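You operate a simulated robot arm through the tools that you are given. There is no shell and no other tool.

The job below is to be done with a simulated robot arm. You get a single attempt, and the scene is never put back.

Task
Blot the ink drops and rub out the pencil marks.
Fine: use the blotter and the block eraser, and put both back. Set down upright: blotter, block eraser. What is to be rubbed or washed off counts as gone when no trace of it is left.

It is judged by the outcome, as a careful person would: the job done as asked, and still so three seconds after it is handed in. It fails if anything else is knocked over, pushed out of place, dropped, spilled or broken.

Robot
A 6-joint arm with a two-finger gripper, fixed in place. Base frame: the origin is at the foot of the arm, x ahead of it, y to its left, z up; the work surface is at about z = 0.004. Units: m, rad, N and s.
With the tool pointing down near the work surface it reaches from about 0.18 to 0.48 m from the base axis. Its first joint turns from -1.152 to 1.152 rad. Payload 1.76 kg.
Tool frame: the origin (TCP) lies between the finger pads and is the grasp point; the fingertips stand 0.029 m ahead of it; z points along the fingers, y is the line along which they close. The gripper opens to 0.082 m; its body begins 0.058 m behind the TCP.
Orientation is that of the tool frame in the base frame, as [roll, pitch, yaw] about the fixed x, y, z axes, in that order (R = Rz(yaw) Ry(pitch) Rx(roll)). With the fingers straight down and closing along the base's y, the tool's x points along the base's -x, its y along +y and its z along -z.

Tools
- The arm moves only by the tool nudge_tool. Its argument "commands" is a list of rows, each an object (a shift or turn left out is 0, a gripper value left out holds the last) with "dr": the turn, a rotation vector about the tool's x, y, z in units of 4 degrees (1.0 is 4 degrees), a list of three; "travel": the shift along the tool's x, y, z in units of 20 mm (1.0 is 20 mm), a list of three; "fingers": the closure, from 0 (fully open) to 1 (shut). In form: [{"dr": [ax, ay, az], "travel": [tx, ty, tz], "fingers": fingers}, ...]. A call has 1 to 20 rows; each row shifts and turns the commanded pose from where the row before left it, along the tool's axes as they then stand. A call with a number of a shift or a turn outside -1 to 1 is refused whole. Each row takes 0.2 s and may step no farther than 0.05 m and 0.15 rad from the row before; otherwise, or with a gripper value out of range, the whole call is refused. A pose out of reach is approached as far as the arm can. The call stops where the force on the tool passes 50 N (or 10 N more than at its start, if that is more) or the arm is blocked; 0.2 s more then pass. Each finger travels about 0.2035 m/s and halts on what it meets, pressing with about 28 N; the grip force reading is that of the motor and also rises with nothing between the fingers. The clock runs only during rows and for 0.2 s after the last one: add rows that do not move to give the fingers time. The reply holds the time, the measured pose of the TCP, the force on the tool along the base axes, the opening and the grip force, in the units named above and with some noise, with the torque about the TCP (base axes, N m) and any sound that the robot's microphone picked up.
- Cameras (640 x 400 px; columns grow to the right, rows downward): "scene" is fixed at [0.0309, 0.3176, 0.4247]; the picture's right is [-0.94, -0.35, 0.00], its down [-0.20, 0.53, -0.82] and it looks along [0.29, -0.77, -0.57] (base axes); focal length 285 px, centre (320, 200). "wrist" rides on the gripper at [0.079, 0.004, -0.089] in the tool frame; the picture's right is [-0.05, 1.00, 0.00], its down [-0.71, -0.04, -0.71] and it looks along [-0.71, -0.04, 0.71] (tool axes); focal length 256 px, centre (320, 200). There is no depth. A picture from a camera that has moved, and an enlarged one, comes with that camera's place and axes in the base frame and with its lens.
- grab_frame(camera): a new picture of that camera. No time passes.
- close_up(camera, box): a new picture of the part [left, top, right, bottom] of that camera's present view, enlarged. No time passes.
- hand_in(): hands the job in; it is judged then, once.

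Places have to be worked out from the pictures, the camera data and where the tool is seen. Open the gripper and draw the arm clear of the work before you hand the job in, unless the task says otherwise.

The tools are called after "Request:" as name(argument=value, ...) on one line, values as JSON. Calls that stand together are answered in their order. nudge_tool: Moves the arm, as the interface text tells. Its arguments: {"type":"object","properties":{"commands":{"type":"array","items":{"type":"object","properties":{"dr":{"type":"array","items":{"type":"number"}},"travel":{"type":"array","items":{"type":"number"}},"fingers":{"type":"number"}}}}},"required":["commands"]} The other tools are called the same way: grab_frame (camera) takes a picture; close_up (camera, box) takes an enlarged picture of a part of a camera's view; hand_in () hands the job in.

At the start:

```text
time_s: 0.0
tool_pos: [0.287, 0.0505, 0.2745]
orientation: [-3.14, 0.0, -3.14]
contact_force: [0.1, 0.7, -0.3]
moment: [0.0, 0.04, 0.0]
grip_width: 0.0821
gripper_force: 0.1
```

scene: 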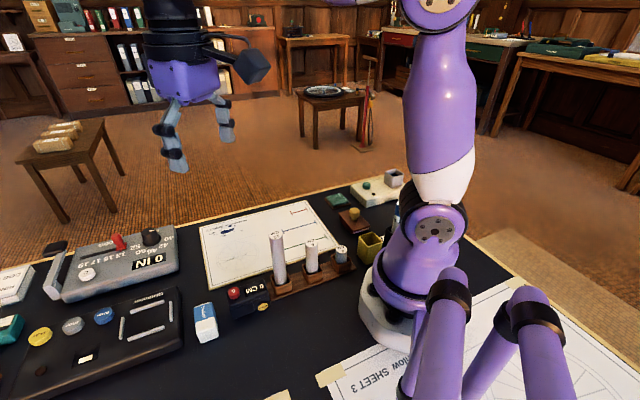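
wrist: 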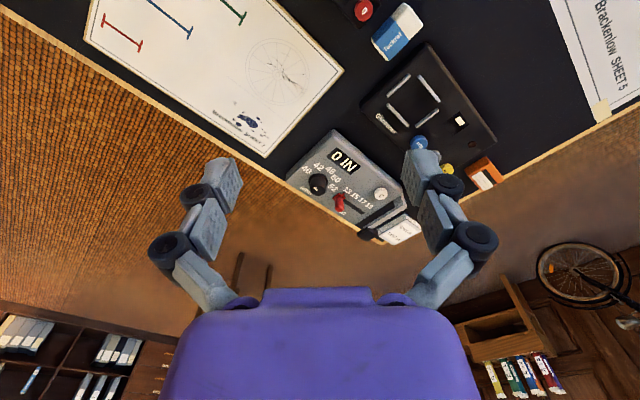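

I start by looking closely at the work surface from both cameras to find the ink, pencil marks, blotter and eraser.

Request:
close_up(camera="scene", box=[180, 160, 420, 310])

Request:
close_up(camera="wrist", box=[80, 0, 360, 175])

Request:
close_up(camera="scene", box=[0, 220, 280, 395])

Request:
close_up(camera="wrist", box=[280, 0, 520, 250])

```text
2.67 times, centred on (300, 235) of scene
camera zoom: at [0.0309, 0.3176, 0.4247], right [-0.94, -0.35, 0.0], down [-0.2, 0.53, -0.82], along [0.29, -0.77, -0.57], focal length 760 px, centre (373, 107)
```

zoom: 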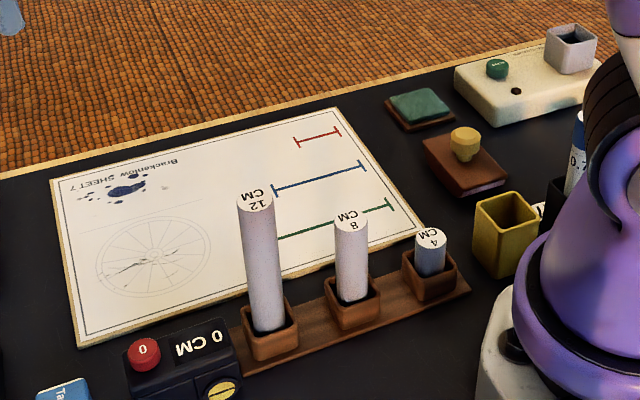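

```text
2.29 times, centred on (220, 88) of wrist
camera zoom: at [0.2093, 0.0535, 0.3635], right [0.05, 1.0, 0.0], down [0.71, -0.04, 0.71], along [0.71, -0.04, -0.71], focal length 585 px, centre (549, 457)
```

zoom: 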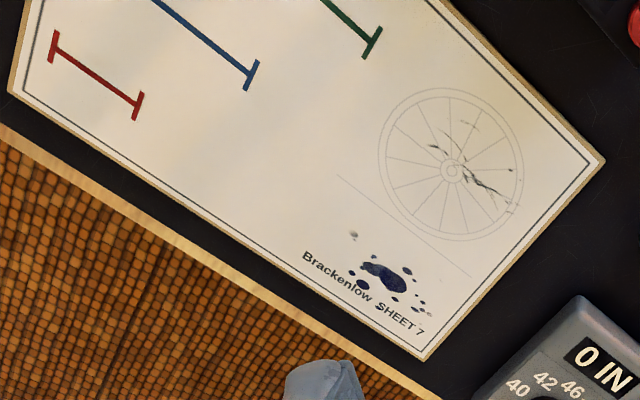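

```text
2.29 times, centred on (140, 308) of scene
camera zoom: at [0.0309, 0.3176, 0.4247], right [-0.94, -0.35, 0.0], down [-0.2, 0.53, -0.82], along [0.29, -0.77, -0.57], focal length 651 px, centre (731, -46)
```

zoom: 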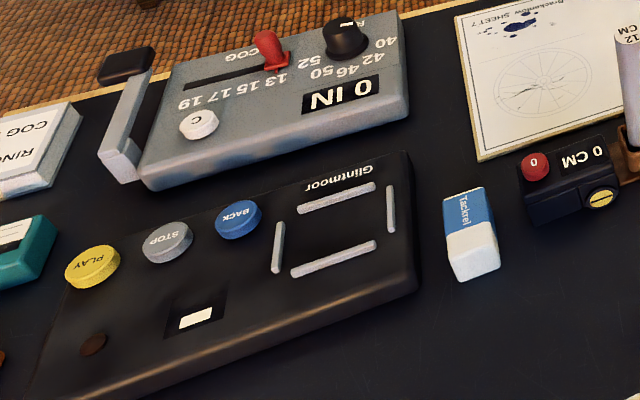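

```text
1.60 times, centred on (400, 125) of wrist
camera zoom: at [0.2093, 0.0535, 0.3635], right [0.05, 1.0, 0.0], down [0.71, -0.04, 0.71], along [0.71, -0.04, -0.71], focal length 410 px, centre (192, 320)
```

zoom: 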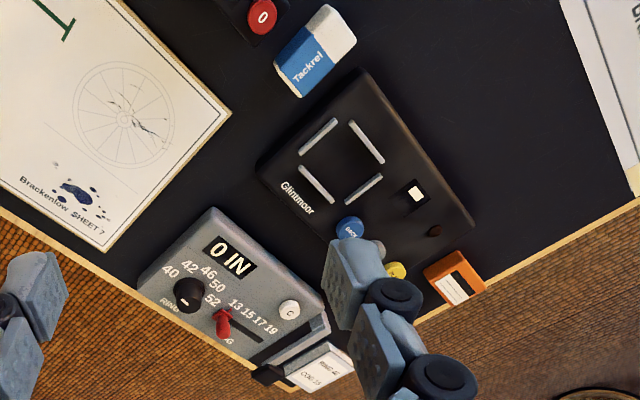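

The ink drops are by the "SHEET 7" title around (0.395, -0.067), and the pencil smudges are over the wheel drawing. The brown block with the knob near (0.13, -0.18) looks like the blotter, so I zoom in on all of these.

Request:
close_up(camera="scene", box=[315, 180, 395, 230])

Request:
close_up(camera="scene", box=[195, 215, 275, 265])

Request:
close_up(camera="scene", box=[320, 160, 416, 220])

Request:
close_up(camera="scene", box=[175, 290, 255, 350])

Request:
close_up(camera="wrist", box=[205, 30, 325, 150])

```text
8.00 times, centred on (355, 205) of scene
camera zoom: at [0.0309, 0.3176, 0.4247], right [-0.94, -0.35, 0.0], down [-0.2, 0.53, -0.82], along [0.29, -0.77, -0.57], focal length 2280 px, centre (40, 160)
```

zoom: 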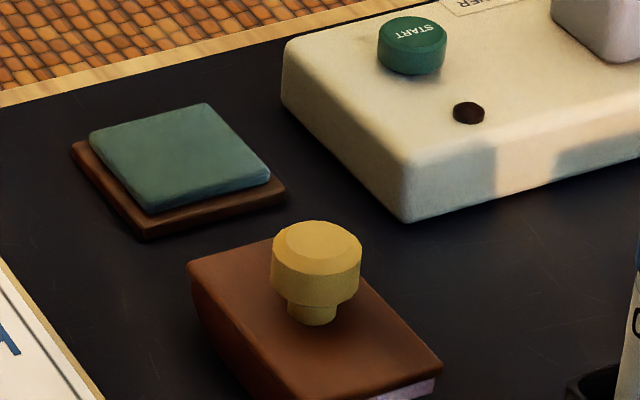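

```text
8.00 times, centred on (235, 240) of scene
camera zoom: at [0.0309, 0.3176, 0.4247], right [-0.94, -0.35, 0.0], down [-0.2, 0.53, -0.82], along [0.29, -0.77, -0.57], focal length 2280 px, centre (1000, -120)
```

zoom: 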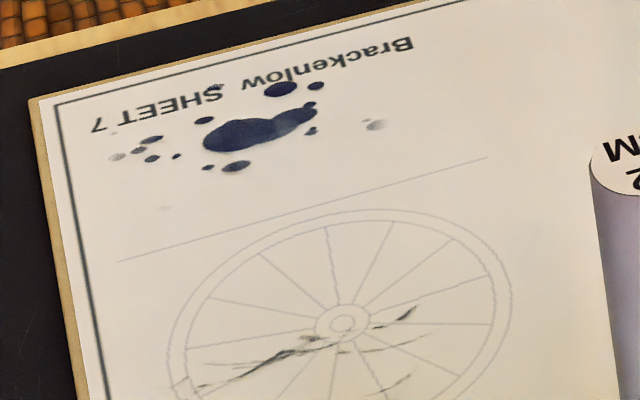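

```text
6.67 times, centred on (368, 190) of scene
camera zoom: at [0.0309, 0.3176, 0.4247], right [-0.94, -0.35, 0.0], down [-0.2, 0.53, -0.82], along [0.29, -0.77, -0.57], focal length 1900 px, centre (0, 267)
```

zoom: 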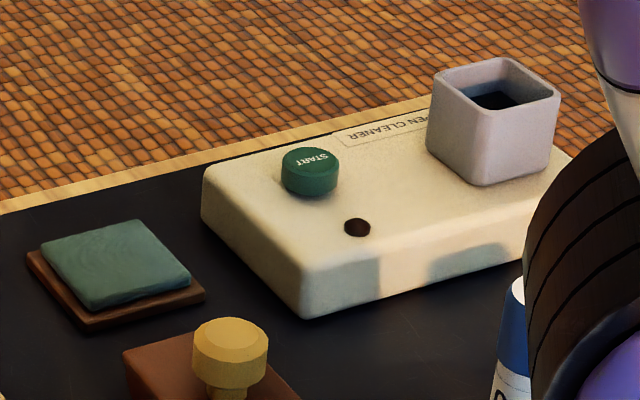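

```text
6.67 times, centred on (215, 320) of scene
camera zoom: at [0.0309, 0.3176, 0.4247], right [-0.94, -0.35, 0.0], down [-0.2, 0.53, -0.82], along [0.29, -0.77, -0.57], focal length 1900 px, centre (1020, -600)
```

zoom: 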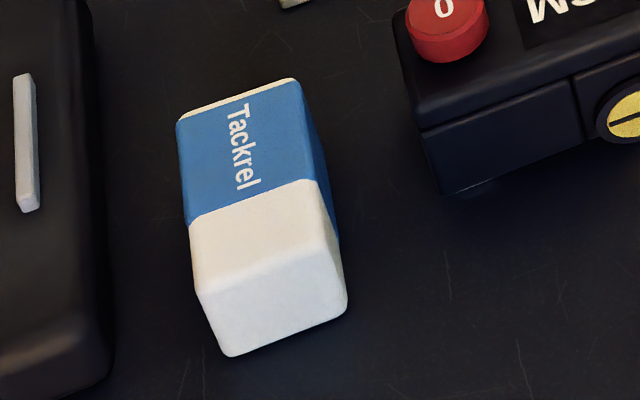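

```text
3.33 times, centred on (265, 90) of wrist
camera zoom: at [0.2093, 0.0535, 0.3635], right [0.05, 1.0, 0.0], down [0.71, -0.04, 0.71], along [0.71, -0.04, -0.71], focal length 853 px, centre (503, 567)
```

zoom: 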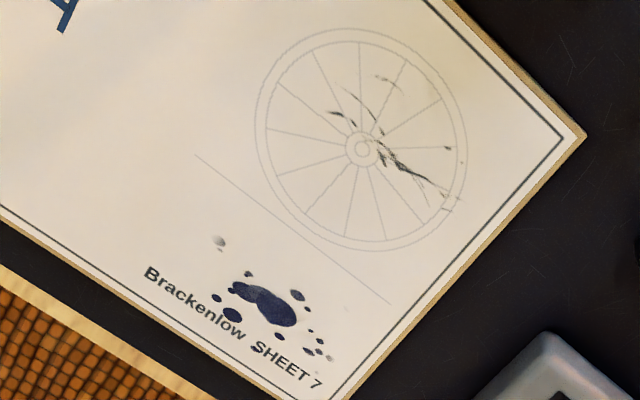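

The blotter is the knobbed rocker block and the eraser is the white block in a blue sleeve. I look at both again at full detail, plus the surrounding objects the arm could touch.

Request:
close_up(camera="scene", box=[328, 198, 392, 244])

Request:
close_up(camera="scene", box=[190, 190, 360, 300])

Request:
close_up(camera="scene", box=[320, 200, 420, 265])

```text
8.70 times, centred on (360, 221) of scene
camera zoom: at [0.0309, 0.3176, 0.4247], right [-0.94, -0.35, 0.0], down [-0.2, 0.53, -0.82], along [0.29, -0.77, -0.57], focal length 2478 px, centre (-28, 17)
```

zoom: 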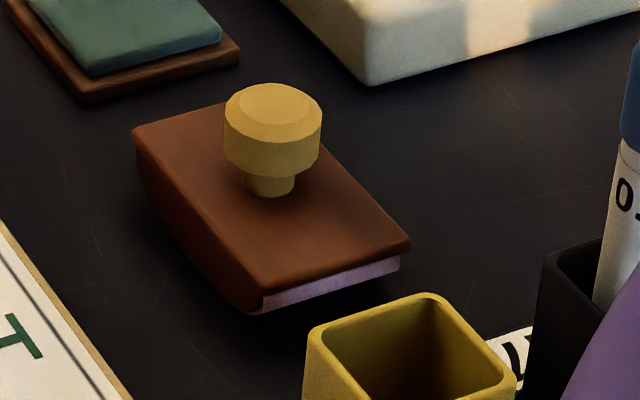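

```text
3.64 times, centred on (275, 245) of scene
camera zoom: at [0.0309, 0.3176, 0.4247], right [-0.94, -0.35, 0.0], down [-0.2, 0.53, -0.82], along [0.29, -0.77, -0.57], focal length 1036 px, centre (484, 36)
```

zoom: 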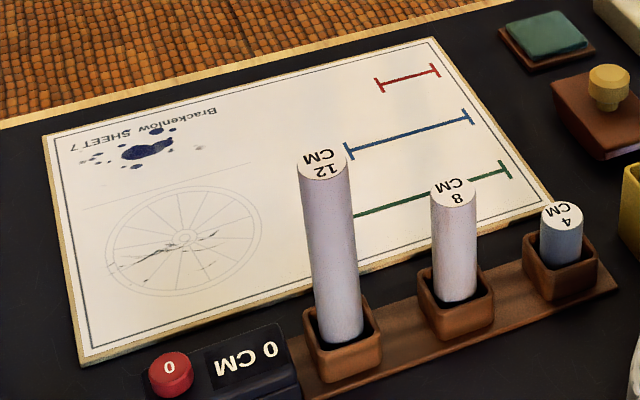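

```text
6.15 times, centred on (370, 232) of scene
camera zoom: at [0.0309, 0.3176, 0.4247], right [-0.94, -0.35, 0.0], down [-0.2, 0.53, -0.82], along [0.29, -0.77, -0.57], focal length 1754 px, centre (12, 0)
```

zoom: 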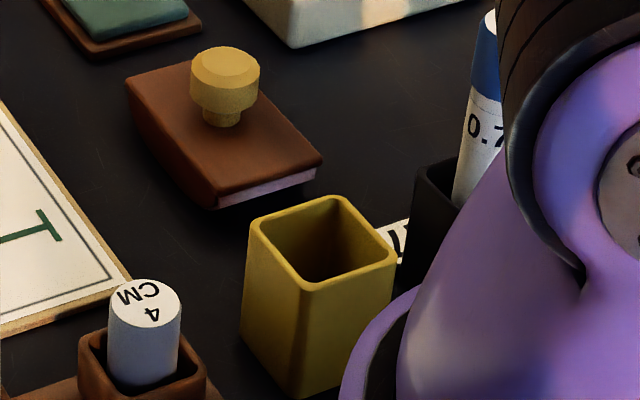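

The sheet, rods, blotter and eraser are all laid out at 45 degrees. I estimate the blotter centre at about (0.134, -0.172), its knob top around z 0.05, and the pencil area at about (0.33, 0.005). I move high over the blotter first, without rotating.

Request:
nudge_tool(commands=[{"travel": [0.635, -0.929, 0], "fingers": 0}, {"travel": [0.635, -0.929, 0]}, {"travel": [0.635, -0.929, 0]}, {"travel": [0.635, -0.929, 0]}, {"travel": [0.635, -0.929, 0]}, {"travel": [0.635, -0.929, 0]}, {"travel": [0.635, -0.929, 0]}, {"travel": [0.635, -0.929, 0]}, {"travel": [0.635, -0.929, 0]}, {"travel": [0.635, -0.929, 0]}, {"travel": [0.635, -0.929, 0]}, {"travel": [0.635, -0.929, 0]}])

```text
time_s: 2.6
tool_pos: [0.1372, -0.1734, 0.2731]
orientation: [-3.141, 0.0, 3.141]
contact_force: [0.0, 0.6, 0.2]
moment: [-0.03, -0.01, -0.01]
grip_width: 0.0818
gripper_force: 0.1
```

The arm tracked the move and sits above the blotter. I now turn the tool by 45 degrees so it closes along the blotter's long axis, lowering part of the way.

Request:
nudge_tool(commands=[{"dr": [0, 0, -1], "travel": [0, 0, 0.25]}, {"dr": [0, 0, -1], "travel": [0, 0, 0.25]}, {"dr": [0, 0, -1], "travel": [0, 0, 0.25]}, {"dr": [0, 0, -1], "travel": [0, 0, 0.25]}, {"dr": [0, 0, -1], "travel": [0, 0, 0.25]}, {"dr": [0, 0, -1], "travel": [0, 0, 0.25]}, {"dr": [0, 0, -1], "travel": [0, 0, 0.25]}, {"dr": [0, 0, -1], "travel": [0, 0, 0.25]}, {"dr": [0, 0, -1], "travel": [0, 0, 0.25]}, {"dr": [0, 0, -1], "travel": [0, 0, 0.25]}, {"dr": [0, 0, -1], "travel": [0, 0, 0.25]}, {"dr": [0, 0, -0.25], "travel": [0, 0, 0.25]}])

Request:
grab_frame(camera="wrist")

Request:
grab_frame(camera="scene")

```text
time_s: 5.2
tool_pos: [0.1357, -0.1729, 0.2138]
orientation: [3.14, 0.0, -2.356]
contact_force: [-0.6, 0.4, -0.7]
moment: [0.03, 0.0, -0.01]
grip_width: 0.0818
gripper_force: 0.1
```

```text
taken
camera wrist: at [0.0771, -0.2268, 0.3035], right [-0.67, 0.74, 0.0], down [0.53, 0.47, 0.71], along [0.53, 0.47, -0.71], focal length 256 px, centre (320, 200)
```

wrist: 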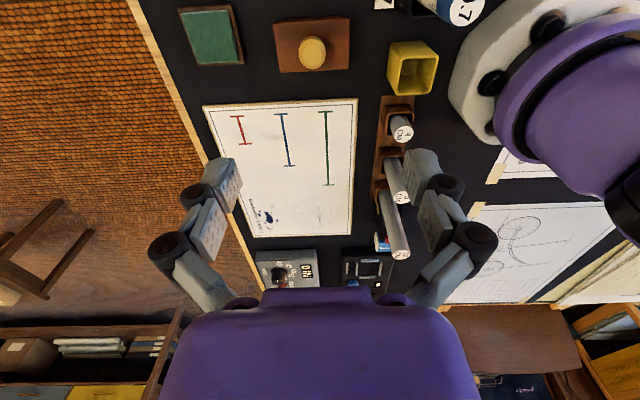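

```text
taken
```

scene: 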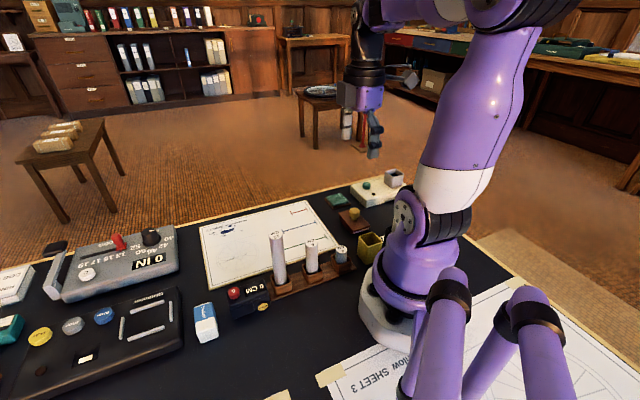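

The blotter shows near the top of the wrist view, its edges lined up with the tool. I zoom in to pin down its position and height.

Request:
close_up(camera="wrist", box=[256, 0, 384, 80])

Request:
close_up(camera="wrist", box=[200, 90, 370, 240])

```text
5.00 times, centred on (320, 40) of wrist
camera zoom: at [0.0771, -0.2268, 0.3035], right [-0.67, 0.74, 0.0], down [0.53, 0.47, 0.71], along [0.53, 0.47, -0.71], focal length 1280 px, centre (320, 1000)
```

zoom: 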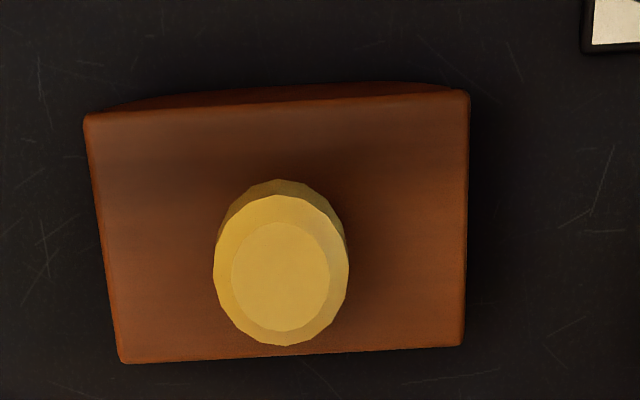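

```text
2.67 times, centred on (285, 165) of wrist
camera zoom: at [0.0771, -0.2268, 0.3035], right [-0.67, 0.74, 0.0], down [0.53, 0.47, 0.71], along [0.53, 0.47, -0.71], focal length 683 px, centre (413, 293)
```

zoom: 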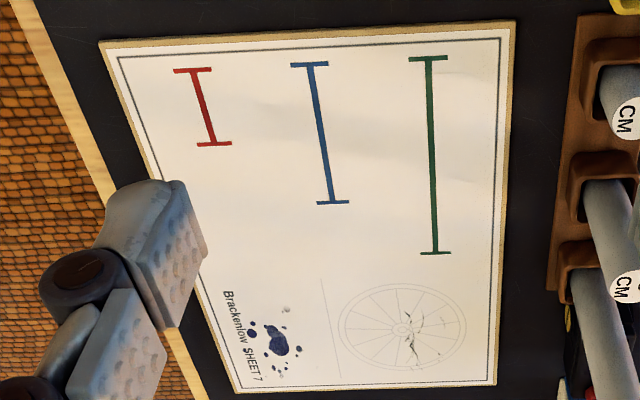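

Triangulating both views puts the knob at about (0.1356, -0.1841), its top at z 0.046 and the plate top at z 0.021, about 71 x 44 mm. I shift over it, half close the fingers and come down to about z 0.10 to check alignment.

Request:
nudge_tool(commands=[{"travel": [0.39, -0.42, 0], "fingers": 0.35}, {"travel": [0, 0, 0.9]}, {"travel": [0, 0, 0.9]}, {"travel": [0, 0, 0.9]}, {"travel": [0, 0, 0.9]}, {"travel": [0, 0, 0.9]}, {"travel": [0, 0, 0.9]}, {"travel": [0, 0, 0]}])

Request:
grab_frame(camera="wrist")

Request:
close_up(camera="scene", box=[310, 130, 430, 240])

```text
time_s: 7.0
tool_pos: [0.1357, -0.1854, 0.1061]
orientation: [-3.141, 0.0, -2.356]
contact_force: [0.1, 0.2, 0.6]
moment: [0.02, 0.0, 0.0]
grip_width: 0.0531
gripper_force: 0.0
```

```text
taken
camera wrist: at [0.0773, -0.2385, 0.1954], right [-0.67, 0.74, 0.0], down [0.53, 0.47, 0.71], along [0.53, 0.47, -0.71], focal length 256 px, centre (320, 200)
```

wrist: 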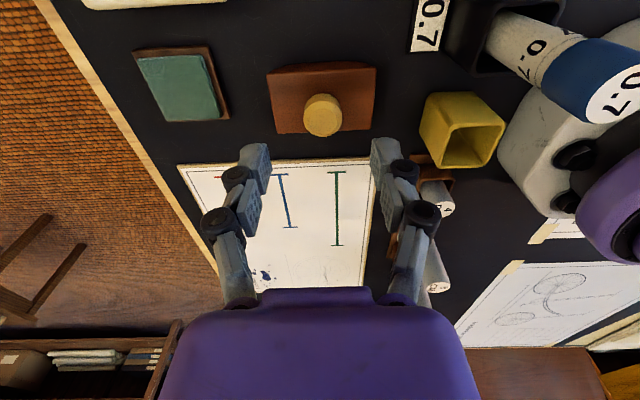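

```text
3.64 times, centred on (370, 185) of scene
camera zoom: at [0.0309, 0.3176, 0.4247], right [-0.94, -0.35, 0.0], down [-0.2, 0.53, -0.82], along [0.29, -0.77, -0.57], focal length 1036 px, centre (138, 254)
```

zoom: 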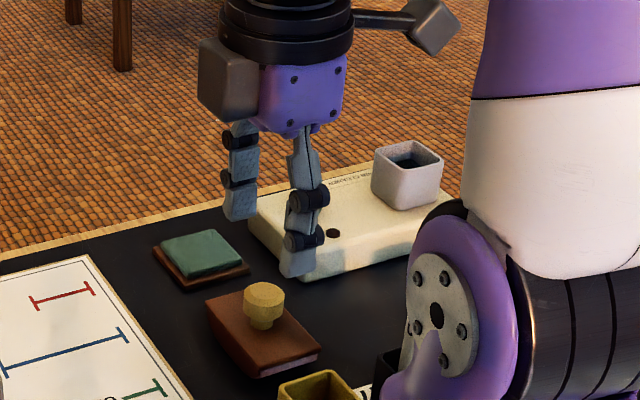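

The fingers straddle the knob line well. I zoom in to measure the residual offset before going down.

Request:
close_up(camera="wrist", box=[256, 50, 392, 150])

```text
4.00 times, centred on (324, 100) of wrist
camera zoom: at [0.0773, -0.2385, 0.1954], right [-0.67, 0.74, 0.0], down [0.53, 0.47, 0.71], along [0.53, 0.47, -0.71], focal length 1024 px, centre (304, 600)
```

zoom: 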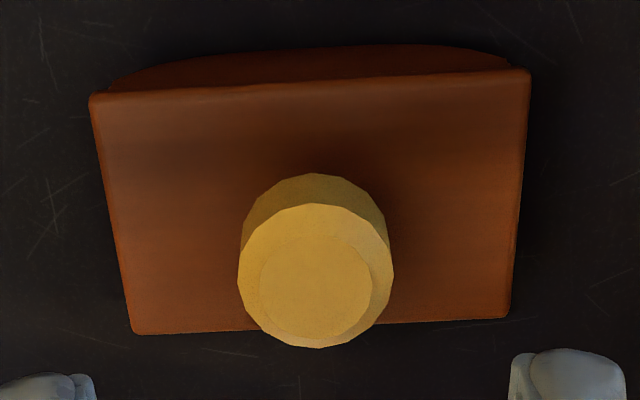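

The knob centre is within about 1 mm of the tool axis. I trim that, lower to about z 0.056 so the fingertips stay 6 mm above the plate, and close on the knob.

Request:
nudge_tool(commands=[{"travel": [-0.03, 0.05, 0.5]}, {"travel": [0, 0, 0.7]}, {"travel": [0, 0, 0.7]}, {"travel": [0, 0, 0.6]}, {"travel": [0, 0, 0]}])

Request:
close_up(camera="scene", box=[320, 160, 400, 240])

Request:
grab_frame(camera="wrist")

```text
time_s: 8.2
tool_pos: [0.1353, -0.1837, 0.0566]
orientation: [3.141, 0.0, -2.355]
contact_force: [-0.2, -0.5, 0.0]
moment: [-0.01, 0.04, -0.01]
grip_width: 0.0535
gripper_force: 0.1
```

```text
5.00 times, centred on (360, 200) of scene
camera zoom: at [0.0309, 0.3176, 0.4247], right [-0.94, -0.35, 0.0], down [-0.2, 0.53, -0.82], along [0.29, -0.77, -0.57], focal length 1425 px, centre (120, 200)
```

zoom: 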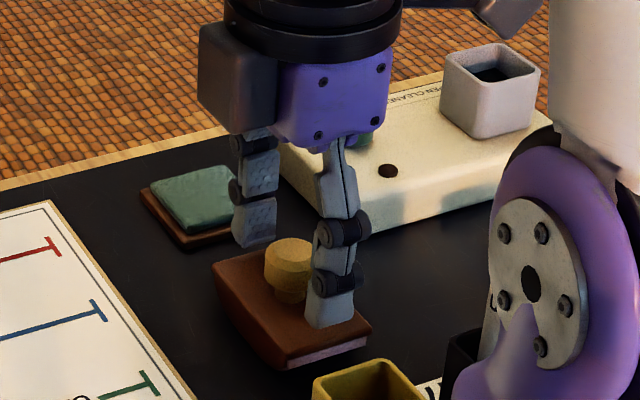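

```text
taken
camera wrist: at [0.077, -0.2373, 0.1452], right [-0.67, 0.74, 0.0], down [0.53, 0.47, 0.71], along [0.53, 0.47, -0.71], focal length 256 px, centre (320, 200)
```

wrist: 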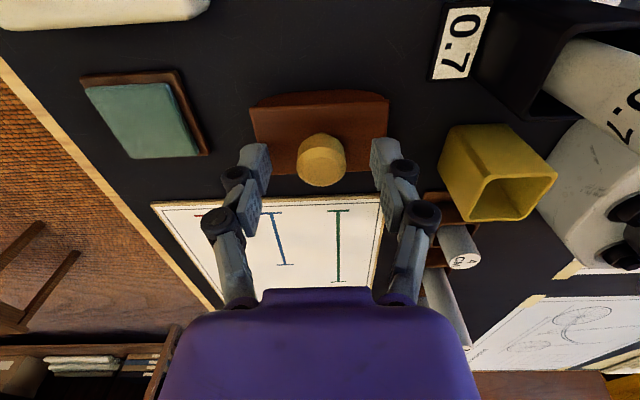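

The fingertips sit on either side of the knob, clear of the plate. I close the grip.

Request:
nudge_tool(commands=[{"fingers": 0.55}, {"fingers": 0.75}, {"fingers": 1.0}, {}, {}])

Request:
grab_frame(camera="wrist")

Request:
close_up(camera="scene", box=[320, 160, 400, 240])

```text
time_s: 9.4
tool_pos: [0.1352, -0.1838, 0.056]
orientation: [3.141, -0.001, -2.356]
contact_force: [-0.4, 0.6, 1.6]
moment: [-0.01, 0.04, -0.03]
grip_width: 0.0234
gripper_force: 27.8
```

```text
taken
camera wrist: at [0.077, -0.2374, 0.1454], right [-0.67, 0.74, 0.0], down [0.53, 0.47, 0.71], along [0.53, 0.47, -0.71], focal length 256 px, centre (320, 200)
```

wrist: 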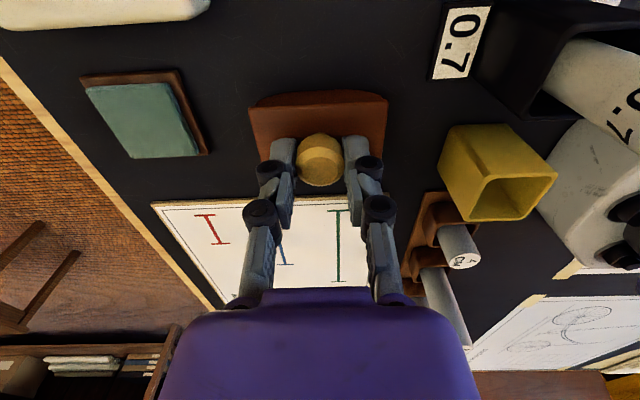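

```text
5.00 times, centred on (360, 200) of scene
camera zoom: at [0.0309, 0.3176, 0.4247], right [-0.94, -0.35, 0.0], down [-0.2, 0.53, -0.82], along [0.29, -0.77, -0.57], focal length 1425 px, centre (120, 200)
```

zoom: 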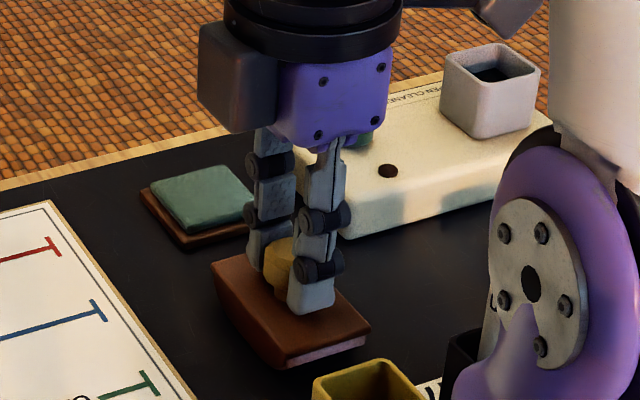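

The grip is solid at 23.4 mm opening and 27.8 N. The home grasp pose is TCP (0.1352, -0.1838, 0.056). I lift straight up and check that the blotter hangs level.

Request:
nudge_tool(commands=[{"travel": [0, 0, -0.5]}, {"travel": [0, 0, -0.9]}, {"travel": [0, 0, -0.9]}, {"travel": [0, 0, -0.9]}, {"travel": [0, 0, -0.9]}, {"travel": [0, 0, -0.9]}, {"travel": [0, 0, -1]}, {}])

Request:
grab_frame(camera="wrist")

Request:
close_up(camera="scene", box=[310, 90, 430, 200])

```text
time_s: 11.2
tool_pos: [0.136, -0.1845, 0.1767]
orientation: [-3.14, 0.0, -2.356]
contact_force: [-0.3, -0.2, 0.5]
moment: [-0.02, 0.0, -0.03]
grip_width: 0.0
gripper_force: 28.5
```

```text
taken
camera wrist: at [0.078, -0.2373, 0.2657], right [-0.67, 0.74, 0.0], down [0.53, 0.47, 0.71], along [0.53, 0.47, -0.71], focal length 256 px, centre (320, 200)
```

wrist: 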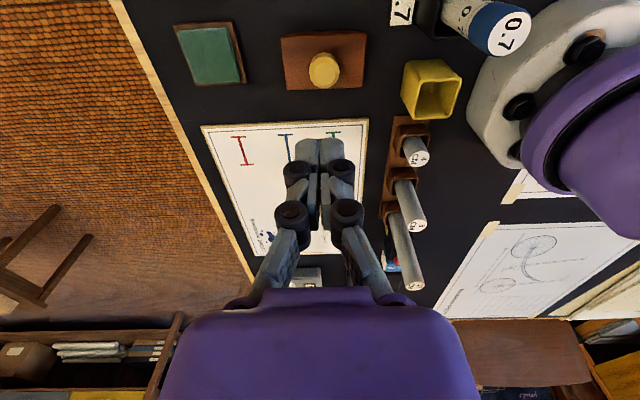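

```text
3.64 times, centred on (370, 145) of scene
camera zoom: at [0.0309, 0.3176, 0.4247], right [-0.94, -0.35, 0.0], down [-0.2, 0.53, -0.82], along [0.29, -0.77, -0.57], focal length 1036 px, centre (138, 400)
```

zoom: 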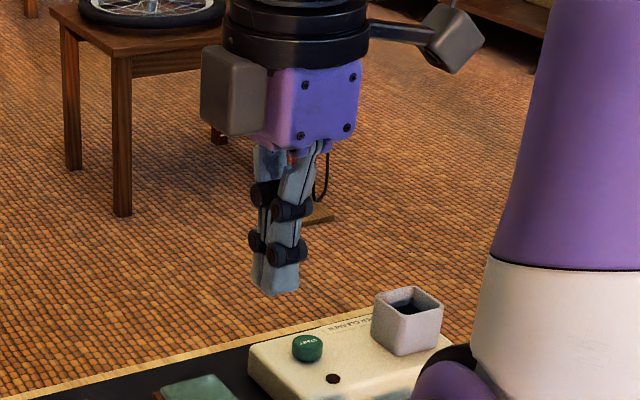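

The knob slipped out: the opening is now 0, and the blotter still stands at its place. I check whether it shifted before choosing a better grip.

Request:
close_up(camera="wrist", box=[256, 10, 392, 110])

Request:
close_up(camera="scene", box=[328, 198, 392, 244])

```text
4.00 times, centred on (324, 60) of wrist
camera zoom: at [0.078, -0.2373, 0.2657], right [-0.67, 0.74, 0.0], down [0.53, 0.47, 0.71], along [0.53, 0.47, -0.71], focal length 1024 px, centre (304, 760)
```

zoom: 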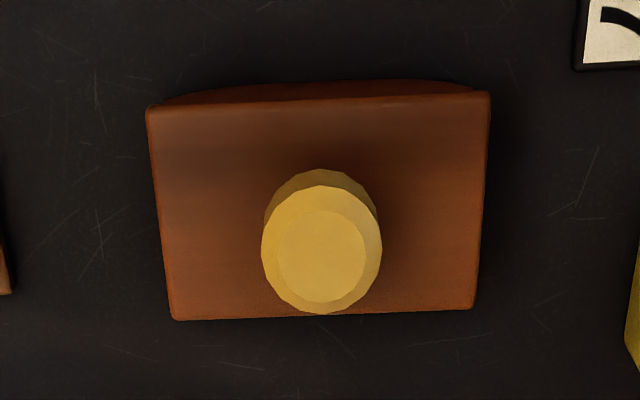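

```text
8.70 times, centred on (360, 221) of scene
camera zoom: at [0.0309, 0.3176, 0.4247], right [-0.94, -0.35, 0.0], down [-0.2, 0.53, -0.82], along [0.29, -0.77, -0.57], focal length 2478 px, centre (-28, 17)
```

zoom: 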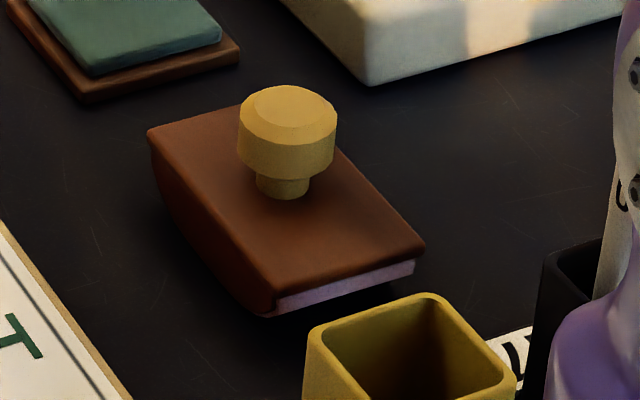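

The blotter only shifted about 4 mm, with the knob now near (0.132, -0.185). I look at the fingertip shape to understand why the grip slid off.

Request:
close_up(camera="wrist", box=[240, 110, 400, 300])

Request:
close_up(camera="scene", box=[345, 110, 405, 180])

```text
2.11 times, centred on (320, 205) of wrist
camera zoom: at [0.078, -0.2373, 0.2657], right [-0.67, 0.74, 0.0], down [0.53, 0.47, 0.71], along [0.53, 0.47, -0.71], focal length 539 px, centre (320, 190)
```

zoom: 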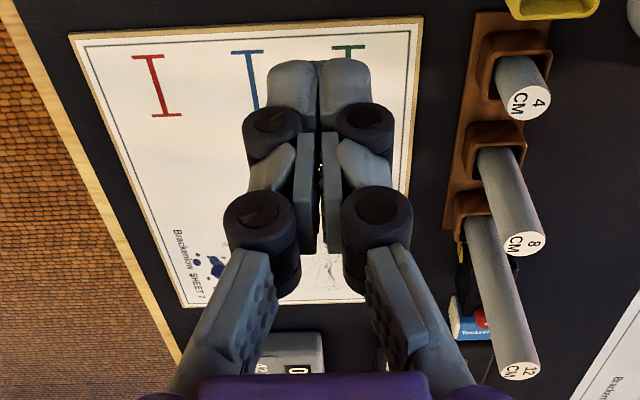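

```text
5.71 times, centred on (375, 145) of scene
camera zoom: at [0.0309, 0.3176, 0.4247], right [-0.94, -0.35, 0.0], down [-0.2, 0.53, -0.82], along [0.29, -0.77, -0.57], focal length 1628 px, centre (6, 514)
```

zoom: 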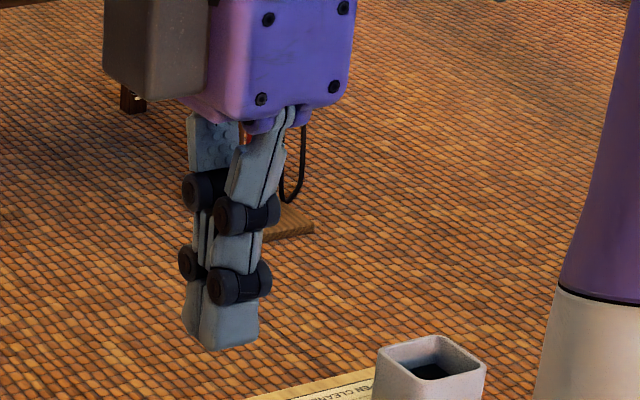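

The fingertips are rounded at the ends, so the grip needs to be deeper. I open, re-centre on the knob and go down to about z 0.053, with the tips just above the plate.

Request:
nudge_tool(commands=[{"travel": [0.15, 0.135, 0], "fingers": 0.35}, {}, {"travel": [0, 0, 0.9]}, {"travel": [0, 0, 0.9]}, {"travel": [0, 0, 0.9]}, {"travel": [0, 0, 0.9]}, {"travel": [0, 0, 0.9]}, {}])

Request:
close_up(camera="wrist", box=[236, 70, 404, 210])

```text
time_s: 13.0
tool_pos: [0.1316, -0.1842, 0.0864]
orientation: [3.141, 0.001, -2.355]
contact_force: [-0.2, -0.8, 0.1]
moment: [0.0, -0.03, 0.03]
grip_width: 0.0533
gripper_force: 0.0
```

```text
2.86 times, centred on (320, 140) of wrist
camera zoom: at [0.0731, -0.2376, 0.1755], right [-0.67, 0.74, 0.0], down [0.53, 0.47, 0.71], along [0.53, 0.47, -0.71], focal length 731 px, centre (320, 371)
```

zoom: 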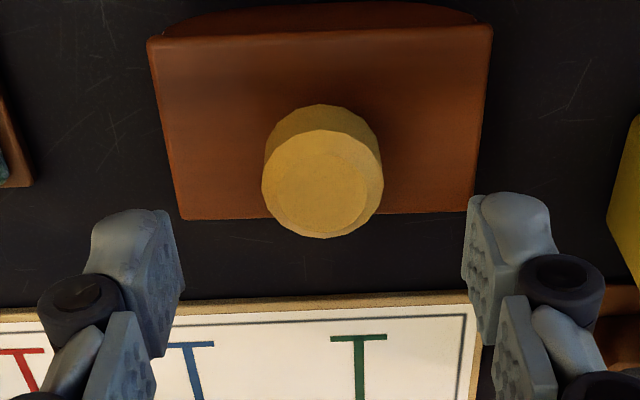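

The fingers are centred on the knob to within a millimetre. I go down the last 34 mm slowly.

Request:
nudge_tool(commands=[{"travel": [0, -0.03, 0.5]}, {"travel": [0, 0, 0.5]}, {"travel": [0, 0, 0.4]}, {"travel": [0, 0, 0.3]}, {}])

Request:
close_up(camera="scene", box=[330, 180, 394, 240])

Request:
close_up(camera="wrist", box=[236, 80, 404, 220])

```text
time_s: 14.2
tool_pos: [0.1324, -0.1854, 0.0522]
orientation: [3.14, 0.0, -2.356]
contact_force: [0.1, -0.5, 0.1]
moment: [-0.01, -0.01, 0.0]
grip_width: 0.0533
gripper_force: 0.1
```

```text
6.67 times, centred on (362, 210) of scene
camera zoom: at [0.0309, 0.3176, 0.4247], right [-0.94, -0.35, 0.0], down [-0.2, 0.53, -0.82], along [0.29, -0.77, -0.57], focal length 1900 px, centre (40, 133)
```

zoom: 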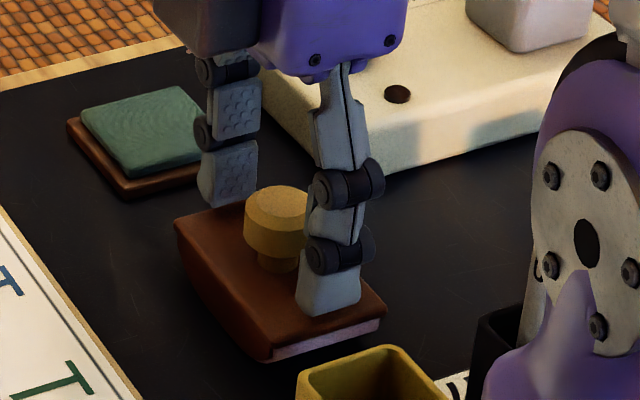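

```text
2.86 times, centred on (320, 150) of wrist
camera zoom: at [0.0737, -0.2379, 0.1412], right [-0.67, 0.74, 0.0], down [0.53, 0.47, 0.71], along [0.53, 0.47, -0.71], focal length 731 px, centre (320, 343)
```

zoom: 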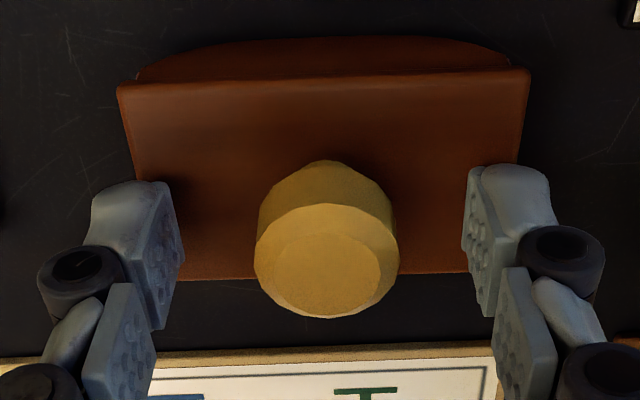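

No contact yet with the plate, so I lower another 1.5 mm and check the force before closing.

Request:
nudge_tool(commands=[{"travel": [0, 0.04, 0.04]}, {"travel": [0, 0, 0.04]}, {}])

```text
time_s: 15.0
tool_pos: [0.1312, -0.1832, 0.05]
orientation: [-3.142, 0.0, -2.356]
contact_force: [0.3, 0.0, -1.0]
moment: [-0.01, -0.03, 0.01]
grip_width: 0.0534
gripper_force: 0.1
```

There's still no real contact and the tips are as deep as I want them. I close on the knob and lift just 1 cm to test the hold.

Request:
nudge_tool(commands=[{"fingers": 0.6}, {"fingers": 0.8}, {"fingers": 1.0}, {}, {}])

Request:
close_up(camera="scene", box=[330, 180, 394, 240])

Request:
close_up(camera="wrist", box=[236, 80, 404, 220])

```text
time_s: 16.2
tool_pos: [0.1314, -0.1854, 0.051]
orientation: [-3.141, -0.001, -2.355]
contact_force: [0.1, 0.1, 5.5]
moment: [0.01, 0.04, -0.01]
grip_width: 0.0232
gripper_force: 27.8
```

```text
6.67 times, centred on (362, 210) of scene
camera zoom: at [0.0309, 0.3176, 0.4247], right [-0.94, -0.35, 0.0], down [-0.2, 0.53, -0.82], along [0.29, -0.77, -0.57], focal length 1900 px, centre (40, 133)
```

zoom: 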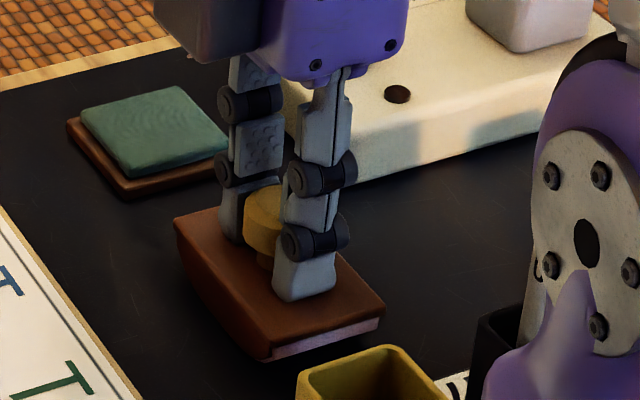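

```text
2.86 times, centred on (320, 150) of wrist
camera zoom: at [0.0733, -0.2373, 0.1399], right [-0.67, 0.74, 0.0], down [0.53, 0.47, 0.71], along [0.53, 0.47, -0.71], focal length 731 px, centre (320, 343)
```

zoom: 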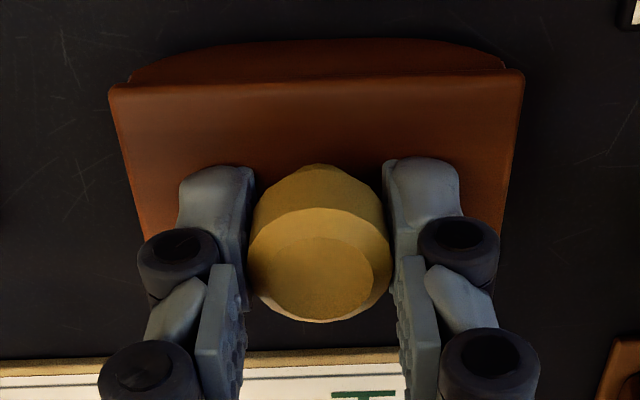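

I now raise it 10 mm slowly and check whether the knob stays in the grip.

Request:
nudge_tool(commands=[{"travel": [0, 0, -0.1]}, {"travel": [0, 0, -0.1]}, {"travel": [0, 0, -0.1]}, {"travel": [0, 0, -0.1]}, {"travel": [0, 0, -0.1]}, {}])

Request:
close_up(camera="scene", box=[330, 180, 394, 240])

Request:
close_up(camera="wrist", box=[236, 80, 404, 220])

```text
time_s: 17.6
tool_pos: [0.1314, -0.1832, 0.0607]
orientation: [3.141, 0.001, -2.356]
contact_force: [-0.3, 0.6, -0.7]
moment: [0.0, 0.01, 0.01]
grip_width: 0.0231
gripper_force: 27.9
```

```text
6.67 times, centred on (362, 210) of scene
camera zoom: at [0.0309, 0.3176, 0.4247], right [-0.94, -0.35, 0.0], down [-0.2, 0.53, -0.82], along [0.29, -0.77, -0.57], focal length 1900 px, centre (40, 133)
```

zoom: 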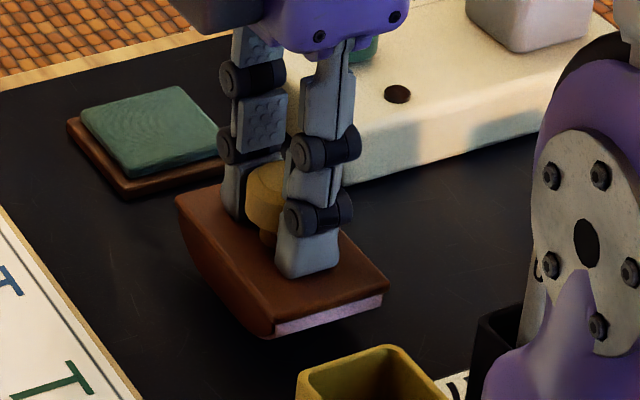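

```text
2.86 times, centred on (320, 150) of wrist
camera zoom: at [0.0731, -0.2375, 0.1497], right [-0.67, 0.74, 0.0], down [0.53, 0.47, 0.71], along [0.53, 0.47, -0.71], focal length 731 px, centre (320, 343)
```

zoom: 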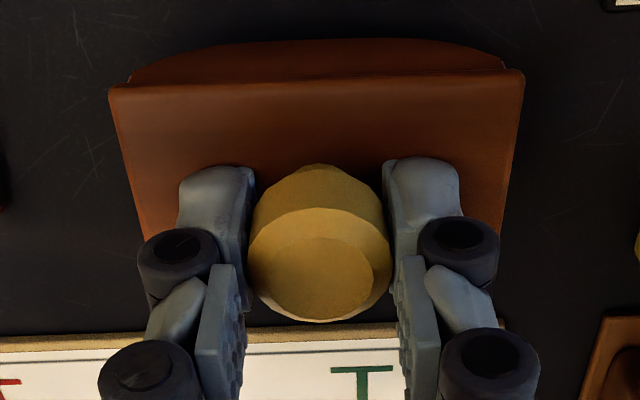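

The blotter hangs level and didn't slip relative to the fingers. I raise it another 40 mm gently and carry it over the ink area, then check.

Request:
nudge_tool(commands=[{"travel": [0, 0, -0.3]}, {"travel": [0, 0, -0.5]}, {"travel": [0, 0, -0.5]}, {"travel": [0, 0, -0.5]}, {"travel": [0, 0, -0.3]}, {"travel": [-0.3, -0.12, 0]}, {"travel": [-0.6, -0.24, 0]}, {"travel": [-0.6, -0.24, 0]}, {"travel": [-0.6, -0.24, 0]}, {"travel": [-0.6, -0.24, 0]}, {"travel": [-0.6, -0.24, 0]}, {"travel": [-0.3, -0.12, 0]}, {}])

Request:
grab_frame(camera="wrist")

Request:
grab_frame(camera="scene")

```text
time_s: 20.4
tool_pos: [0.2021, -0.1528, 0.1034]
orientation: [3.141, 0.0, -2.355]
contact_force: [1.5, 0.5, -1.2]
moment: [0.01, 0.0, 0.0]
grip_width: 0.0233
gripper_force: 28.0
```

```text
taken
camera wrist: at [0.1441, -0.2065, 0.1918], right [-0.67, 0.74, 0.0], down [0.53, 0.47, 0.71], along [0.53, 0.47, -0.71], focal length 256 px, centre (320, 200)
```

wrist: 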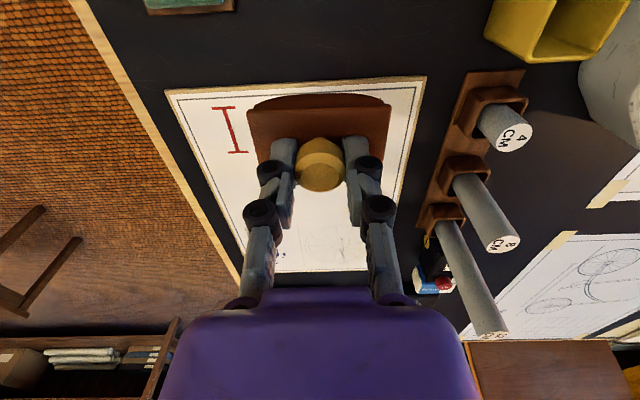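

```text
taken
```

scene: 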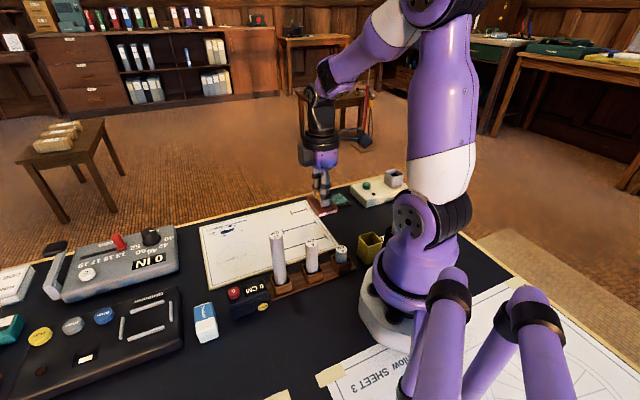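

The blotter is held firmly. I continue to a point above the first pressing position at about (0.388, -0.074).

Request:
nudge_tool(commands=[{"travel": [-0.4, -0.16, 0]}, {"travel": [-0.7, -0.285, 0]}, {"travel": [-0.7, -0.285, 0]}, {"travel": [-0.7, -0.285, 0]}, {"travel": [-0.7, -0.285, 0]}, {"travel": [-0.7, -0.285, 0]}, {"travel": [-0.7, -0.285, 0]}, {"travel": [-0.7, -0.285, 0]}, {"travel": [-0.7, -0.285, 0]}, {"travel": [-0.7, -0.285, 0]}, {"travel": [-0.7, -0.285, 0]}, {"travel": [-0.7, -0.285, 0]}, {"travel": [-0.7, -0.285, 0]}, {"travel": [-0.56, -0.22, 0]}, {}])

Request:
grab_frame(camera="wrist")

Request:
close_up(camera="scene", box=[180, 150, 300, 270])

```text
time_s: 23.6
tool_pos: [0.3874, -0.0747, 0.1024]
orientation: [-3.142, 0.002, -2.357]
contact_force: [1.1, -0.4, -0.5]
moment: [-0.01, 0.0, -0.05]
grip_width: 0.0231
gripper_force: 28.2
```

```text
taken
camera wrist: at [0.3307, -0.1281, 0.192], right [-0.67, 0.74, 0.0], down [0.53, 0.47, 0.71], along [0.53, 0.47, -0.71], focal length 256 px, centre (320, 200)
```

wrist: 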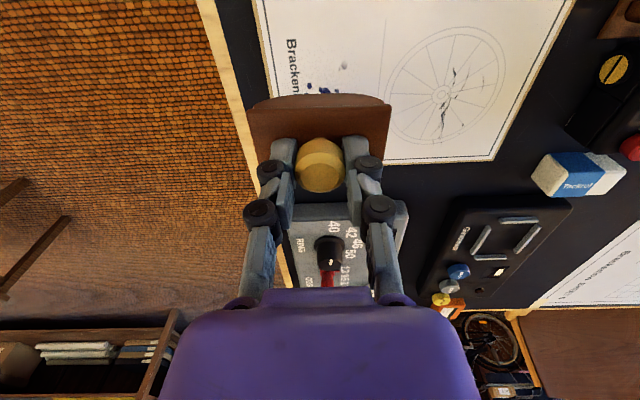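

```text
3.33 times, centred on (240, 210) of scene
camera zoom: at [0.0309, 0.3176, 0.4247], right [-0.94, -0.35, 0.0], down [-0.2, 0.53, -0.82], along [0.29, -0.77, -0.57], focal length 950 px, centre (587, 167)
```

zoom: 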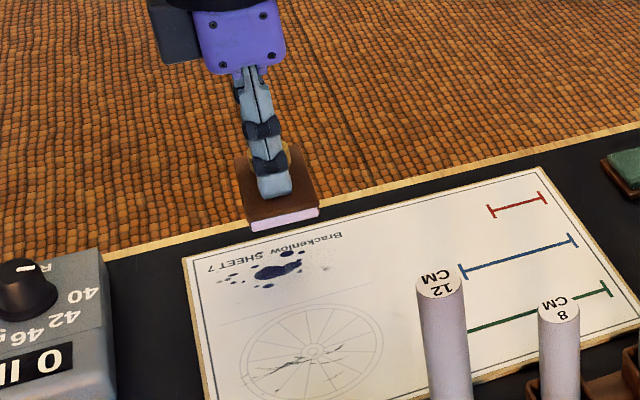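

The blotter hovers right beside the drops, aligned with the sheet. I lower it towards the paper, stopping a few millimetres above, then touch down in small steps.

Request:
nudge_tool(commands=[{"travel": [0, 0, 0.5]}, {"travel": [0, 0, 0.6]}, {"travel": [0, 0, 0.6]}, {"travel": [0, 0, 0.5]}, {"travel": [0, 0, 0.1]}, {}])

Request:
nudge_tool(commands=[{"travel": [0, 0, 0.05]}, {"travel": [0, 0, 0.05]}, {}])

Request:
close_up(camera="scene", box=[190, 190, 300, 270])

```text
time_s: 25.0
tool_pos: [0.3885, -0.0748, 0.0558]
orientation: [-3.141, 0.0, -2.356]
contact_force: [0.3, -0.3, -0.2]
moment: [-0.01, 0.03, -0.02]
grip_width: 0.0234
gripper_force: 28.0
```

```text
time_s: 25.8
tool_pos: [0.3893, -0.0756, 0.0543]
orientation: [-3.141, -0.001, -2.356]
contact_force: [0.9, 0.0, 1.0]
moment: [-0.03, 0.02, 0.03]
grip_width: 0.0232
gripper_force: 28.2
```

```text
5.00 times, centred on (245, 230) of scene
camera zoom: at [0.0309, 0.3176, 0.4247], right [-0.94, -0.35, 0.0], down [-0.2, 0.53, -0.82], along [0.29, -0.77, -0.57], focal length 1425 px, centre (695, 50)
```

zoom: 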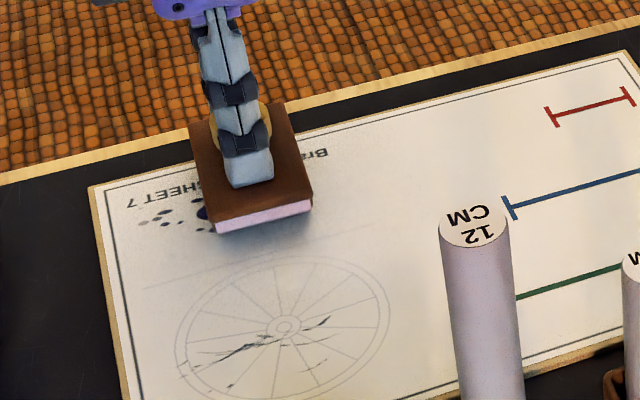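

It's nearly touching. I step down until there's a light press.

Request:
nudge_tool(commands=[{"travel": [0, 0, 0.05]}, {"travel": [0, 0, 0.05]}, {}])

Request:
nudge_tool(commands=[{"travel": [0, 0, 0.04]}, {}])

```text
time_s: 26.6
tool_pos: [0.3889, -0.0756, 0.0544]
orientation: [-3.14, 0.002, -2.36]
contact_force: [-13.9, 0.6, 42.3]
moment: [-0.12, 0.53, -0.03]
grip_width: 0.0231
gripper_force: 28.4
```

```text
time_s: 27.0
tool_pos: [0.39, -0.0749, 0.0537]
orientation: [-3.139, 0.001, -2.357]
contact_force: [-2.5, 0.0, 6.5]
moment: [0.04, -0.01, -0.01]
grip_width: 0.0231
gripper_force: 28.3
stopped in row 1: the force on the tool passed its limit at 57 N (the readings are from after the stop); the commanded pose is now the measured one
```

Contact with the paper is at about TCP z 0.0537, now pressing lightly at 6.5 N. I hold a second for the ink to soak in, then lift straight up to see the effect.

Request:
nudge_tool(commands=[{}, {}, {}, {}, {"travel": [0, 0, -0.3]}, {"travel": [0, 0, -0.6]}, {"travel": [0, 0, -0.6]}, {"travel": [0, 0, -0.5]}, {}])

Request:
close_up(camera="scene", box=[195, 195, 285, 265])

Request:
close_up(camera="wrist", box=[240, 0, 400, 180])

```text
time_s: 29.0
tool_pos: [0.3894, -0.076, 0.0931]
orientation: [-3.14, 0.002, -2.357]
contact_force: [-0.6, 0.1, -0.8]
moment: [-0.03, -0.01, -0.01]
grip_width: 0.0234
gripper_force: 28.5
```

```text
5.71 times, centred on (240, 230) of scene
camera zoom: at [0.0309, 0.3176, 0.4247], right [-0.94, -0.35, 0.0], down [-0.2, 0.53, -0.82], along [0.29, -0.77, -0.57], focal length 1628 px, centre (777, 29)
```

zoom: 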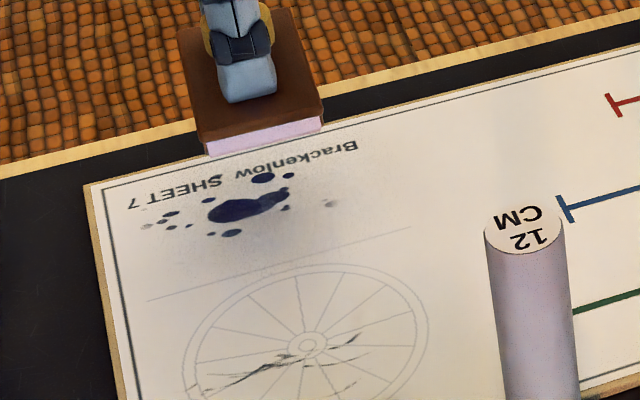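

```text
2.22 times, centred on (320, 90) of wrist
camera zoom: at [0.3307, -0.1286, 0.1832], right [-0.67, 0.74, 0.0], down [0.52, 0.47, 0.71], along [0.53, 0.47, -0.71], focal length 569 px, centre (320, 444)
```

zoom: 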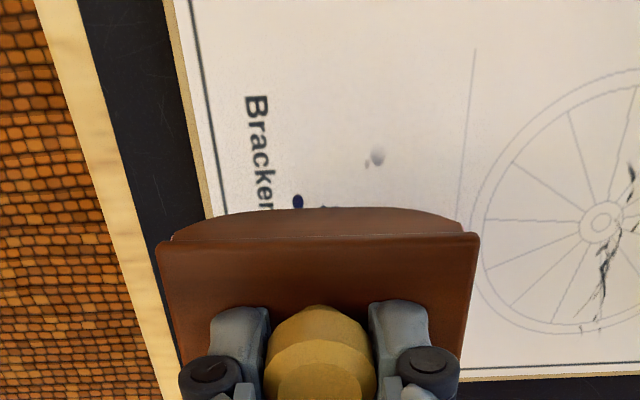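

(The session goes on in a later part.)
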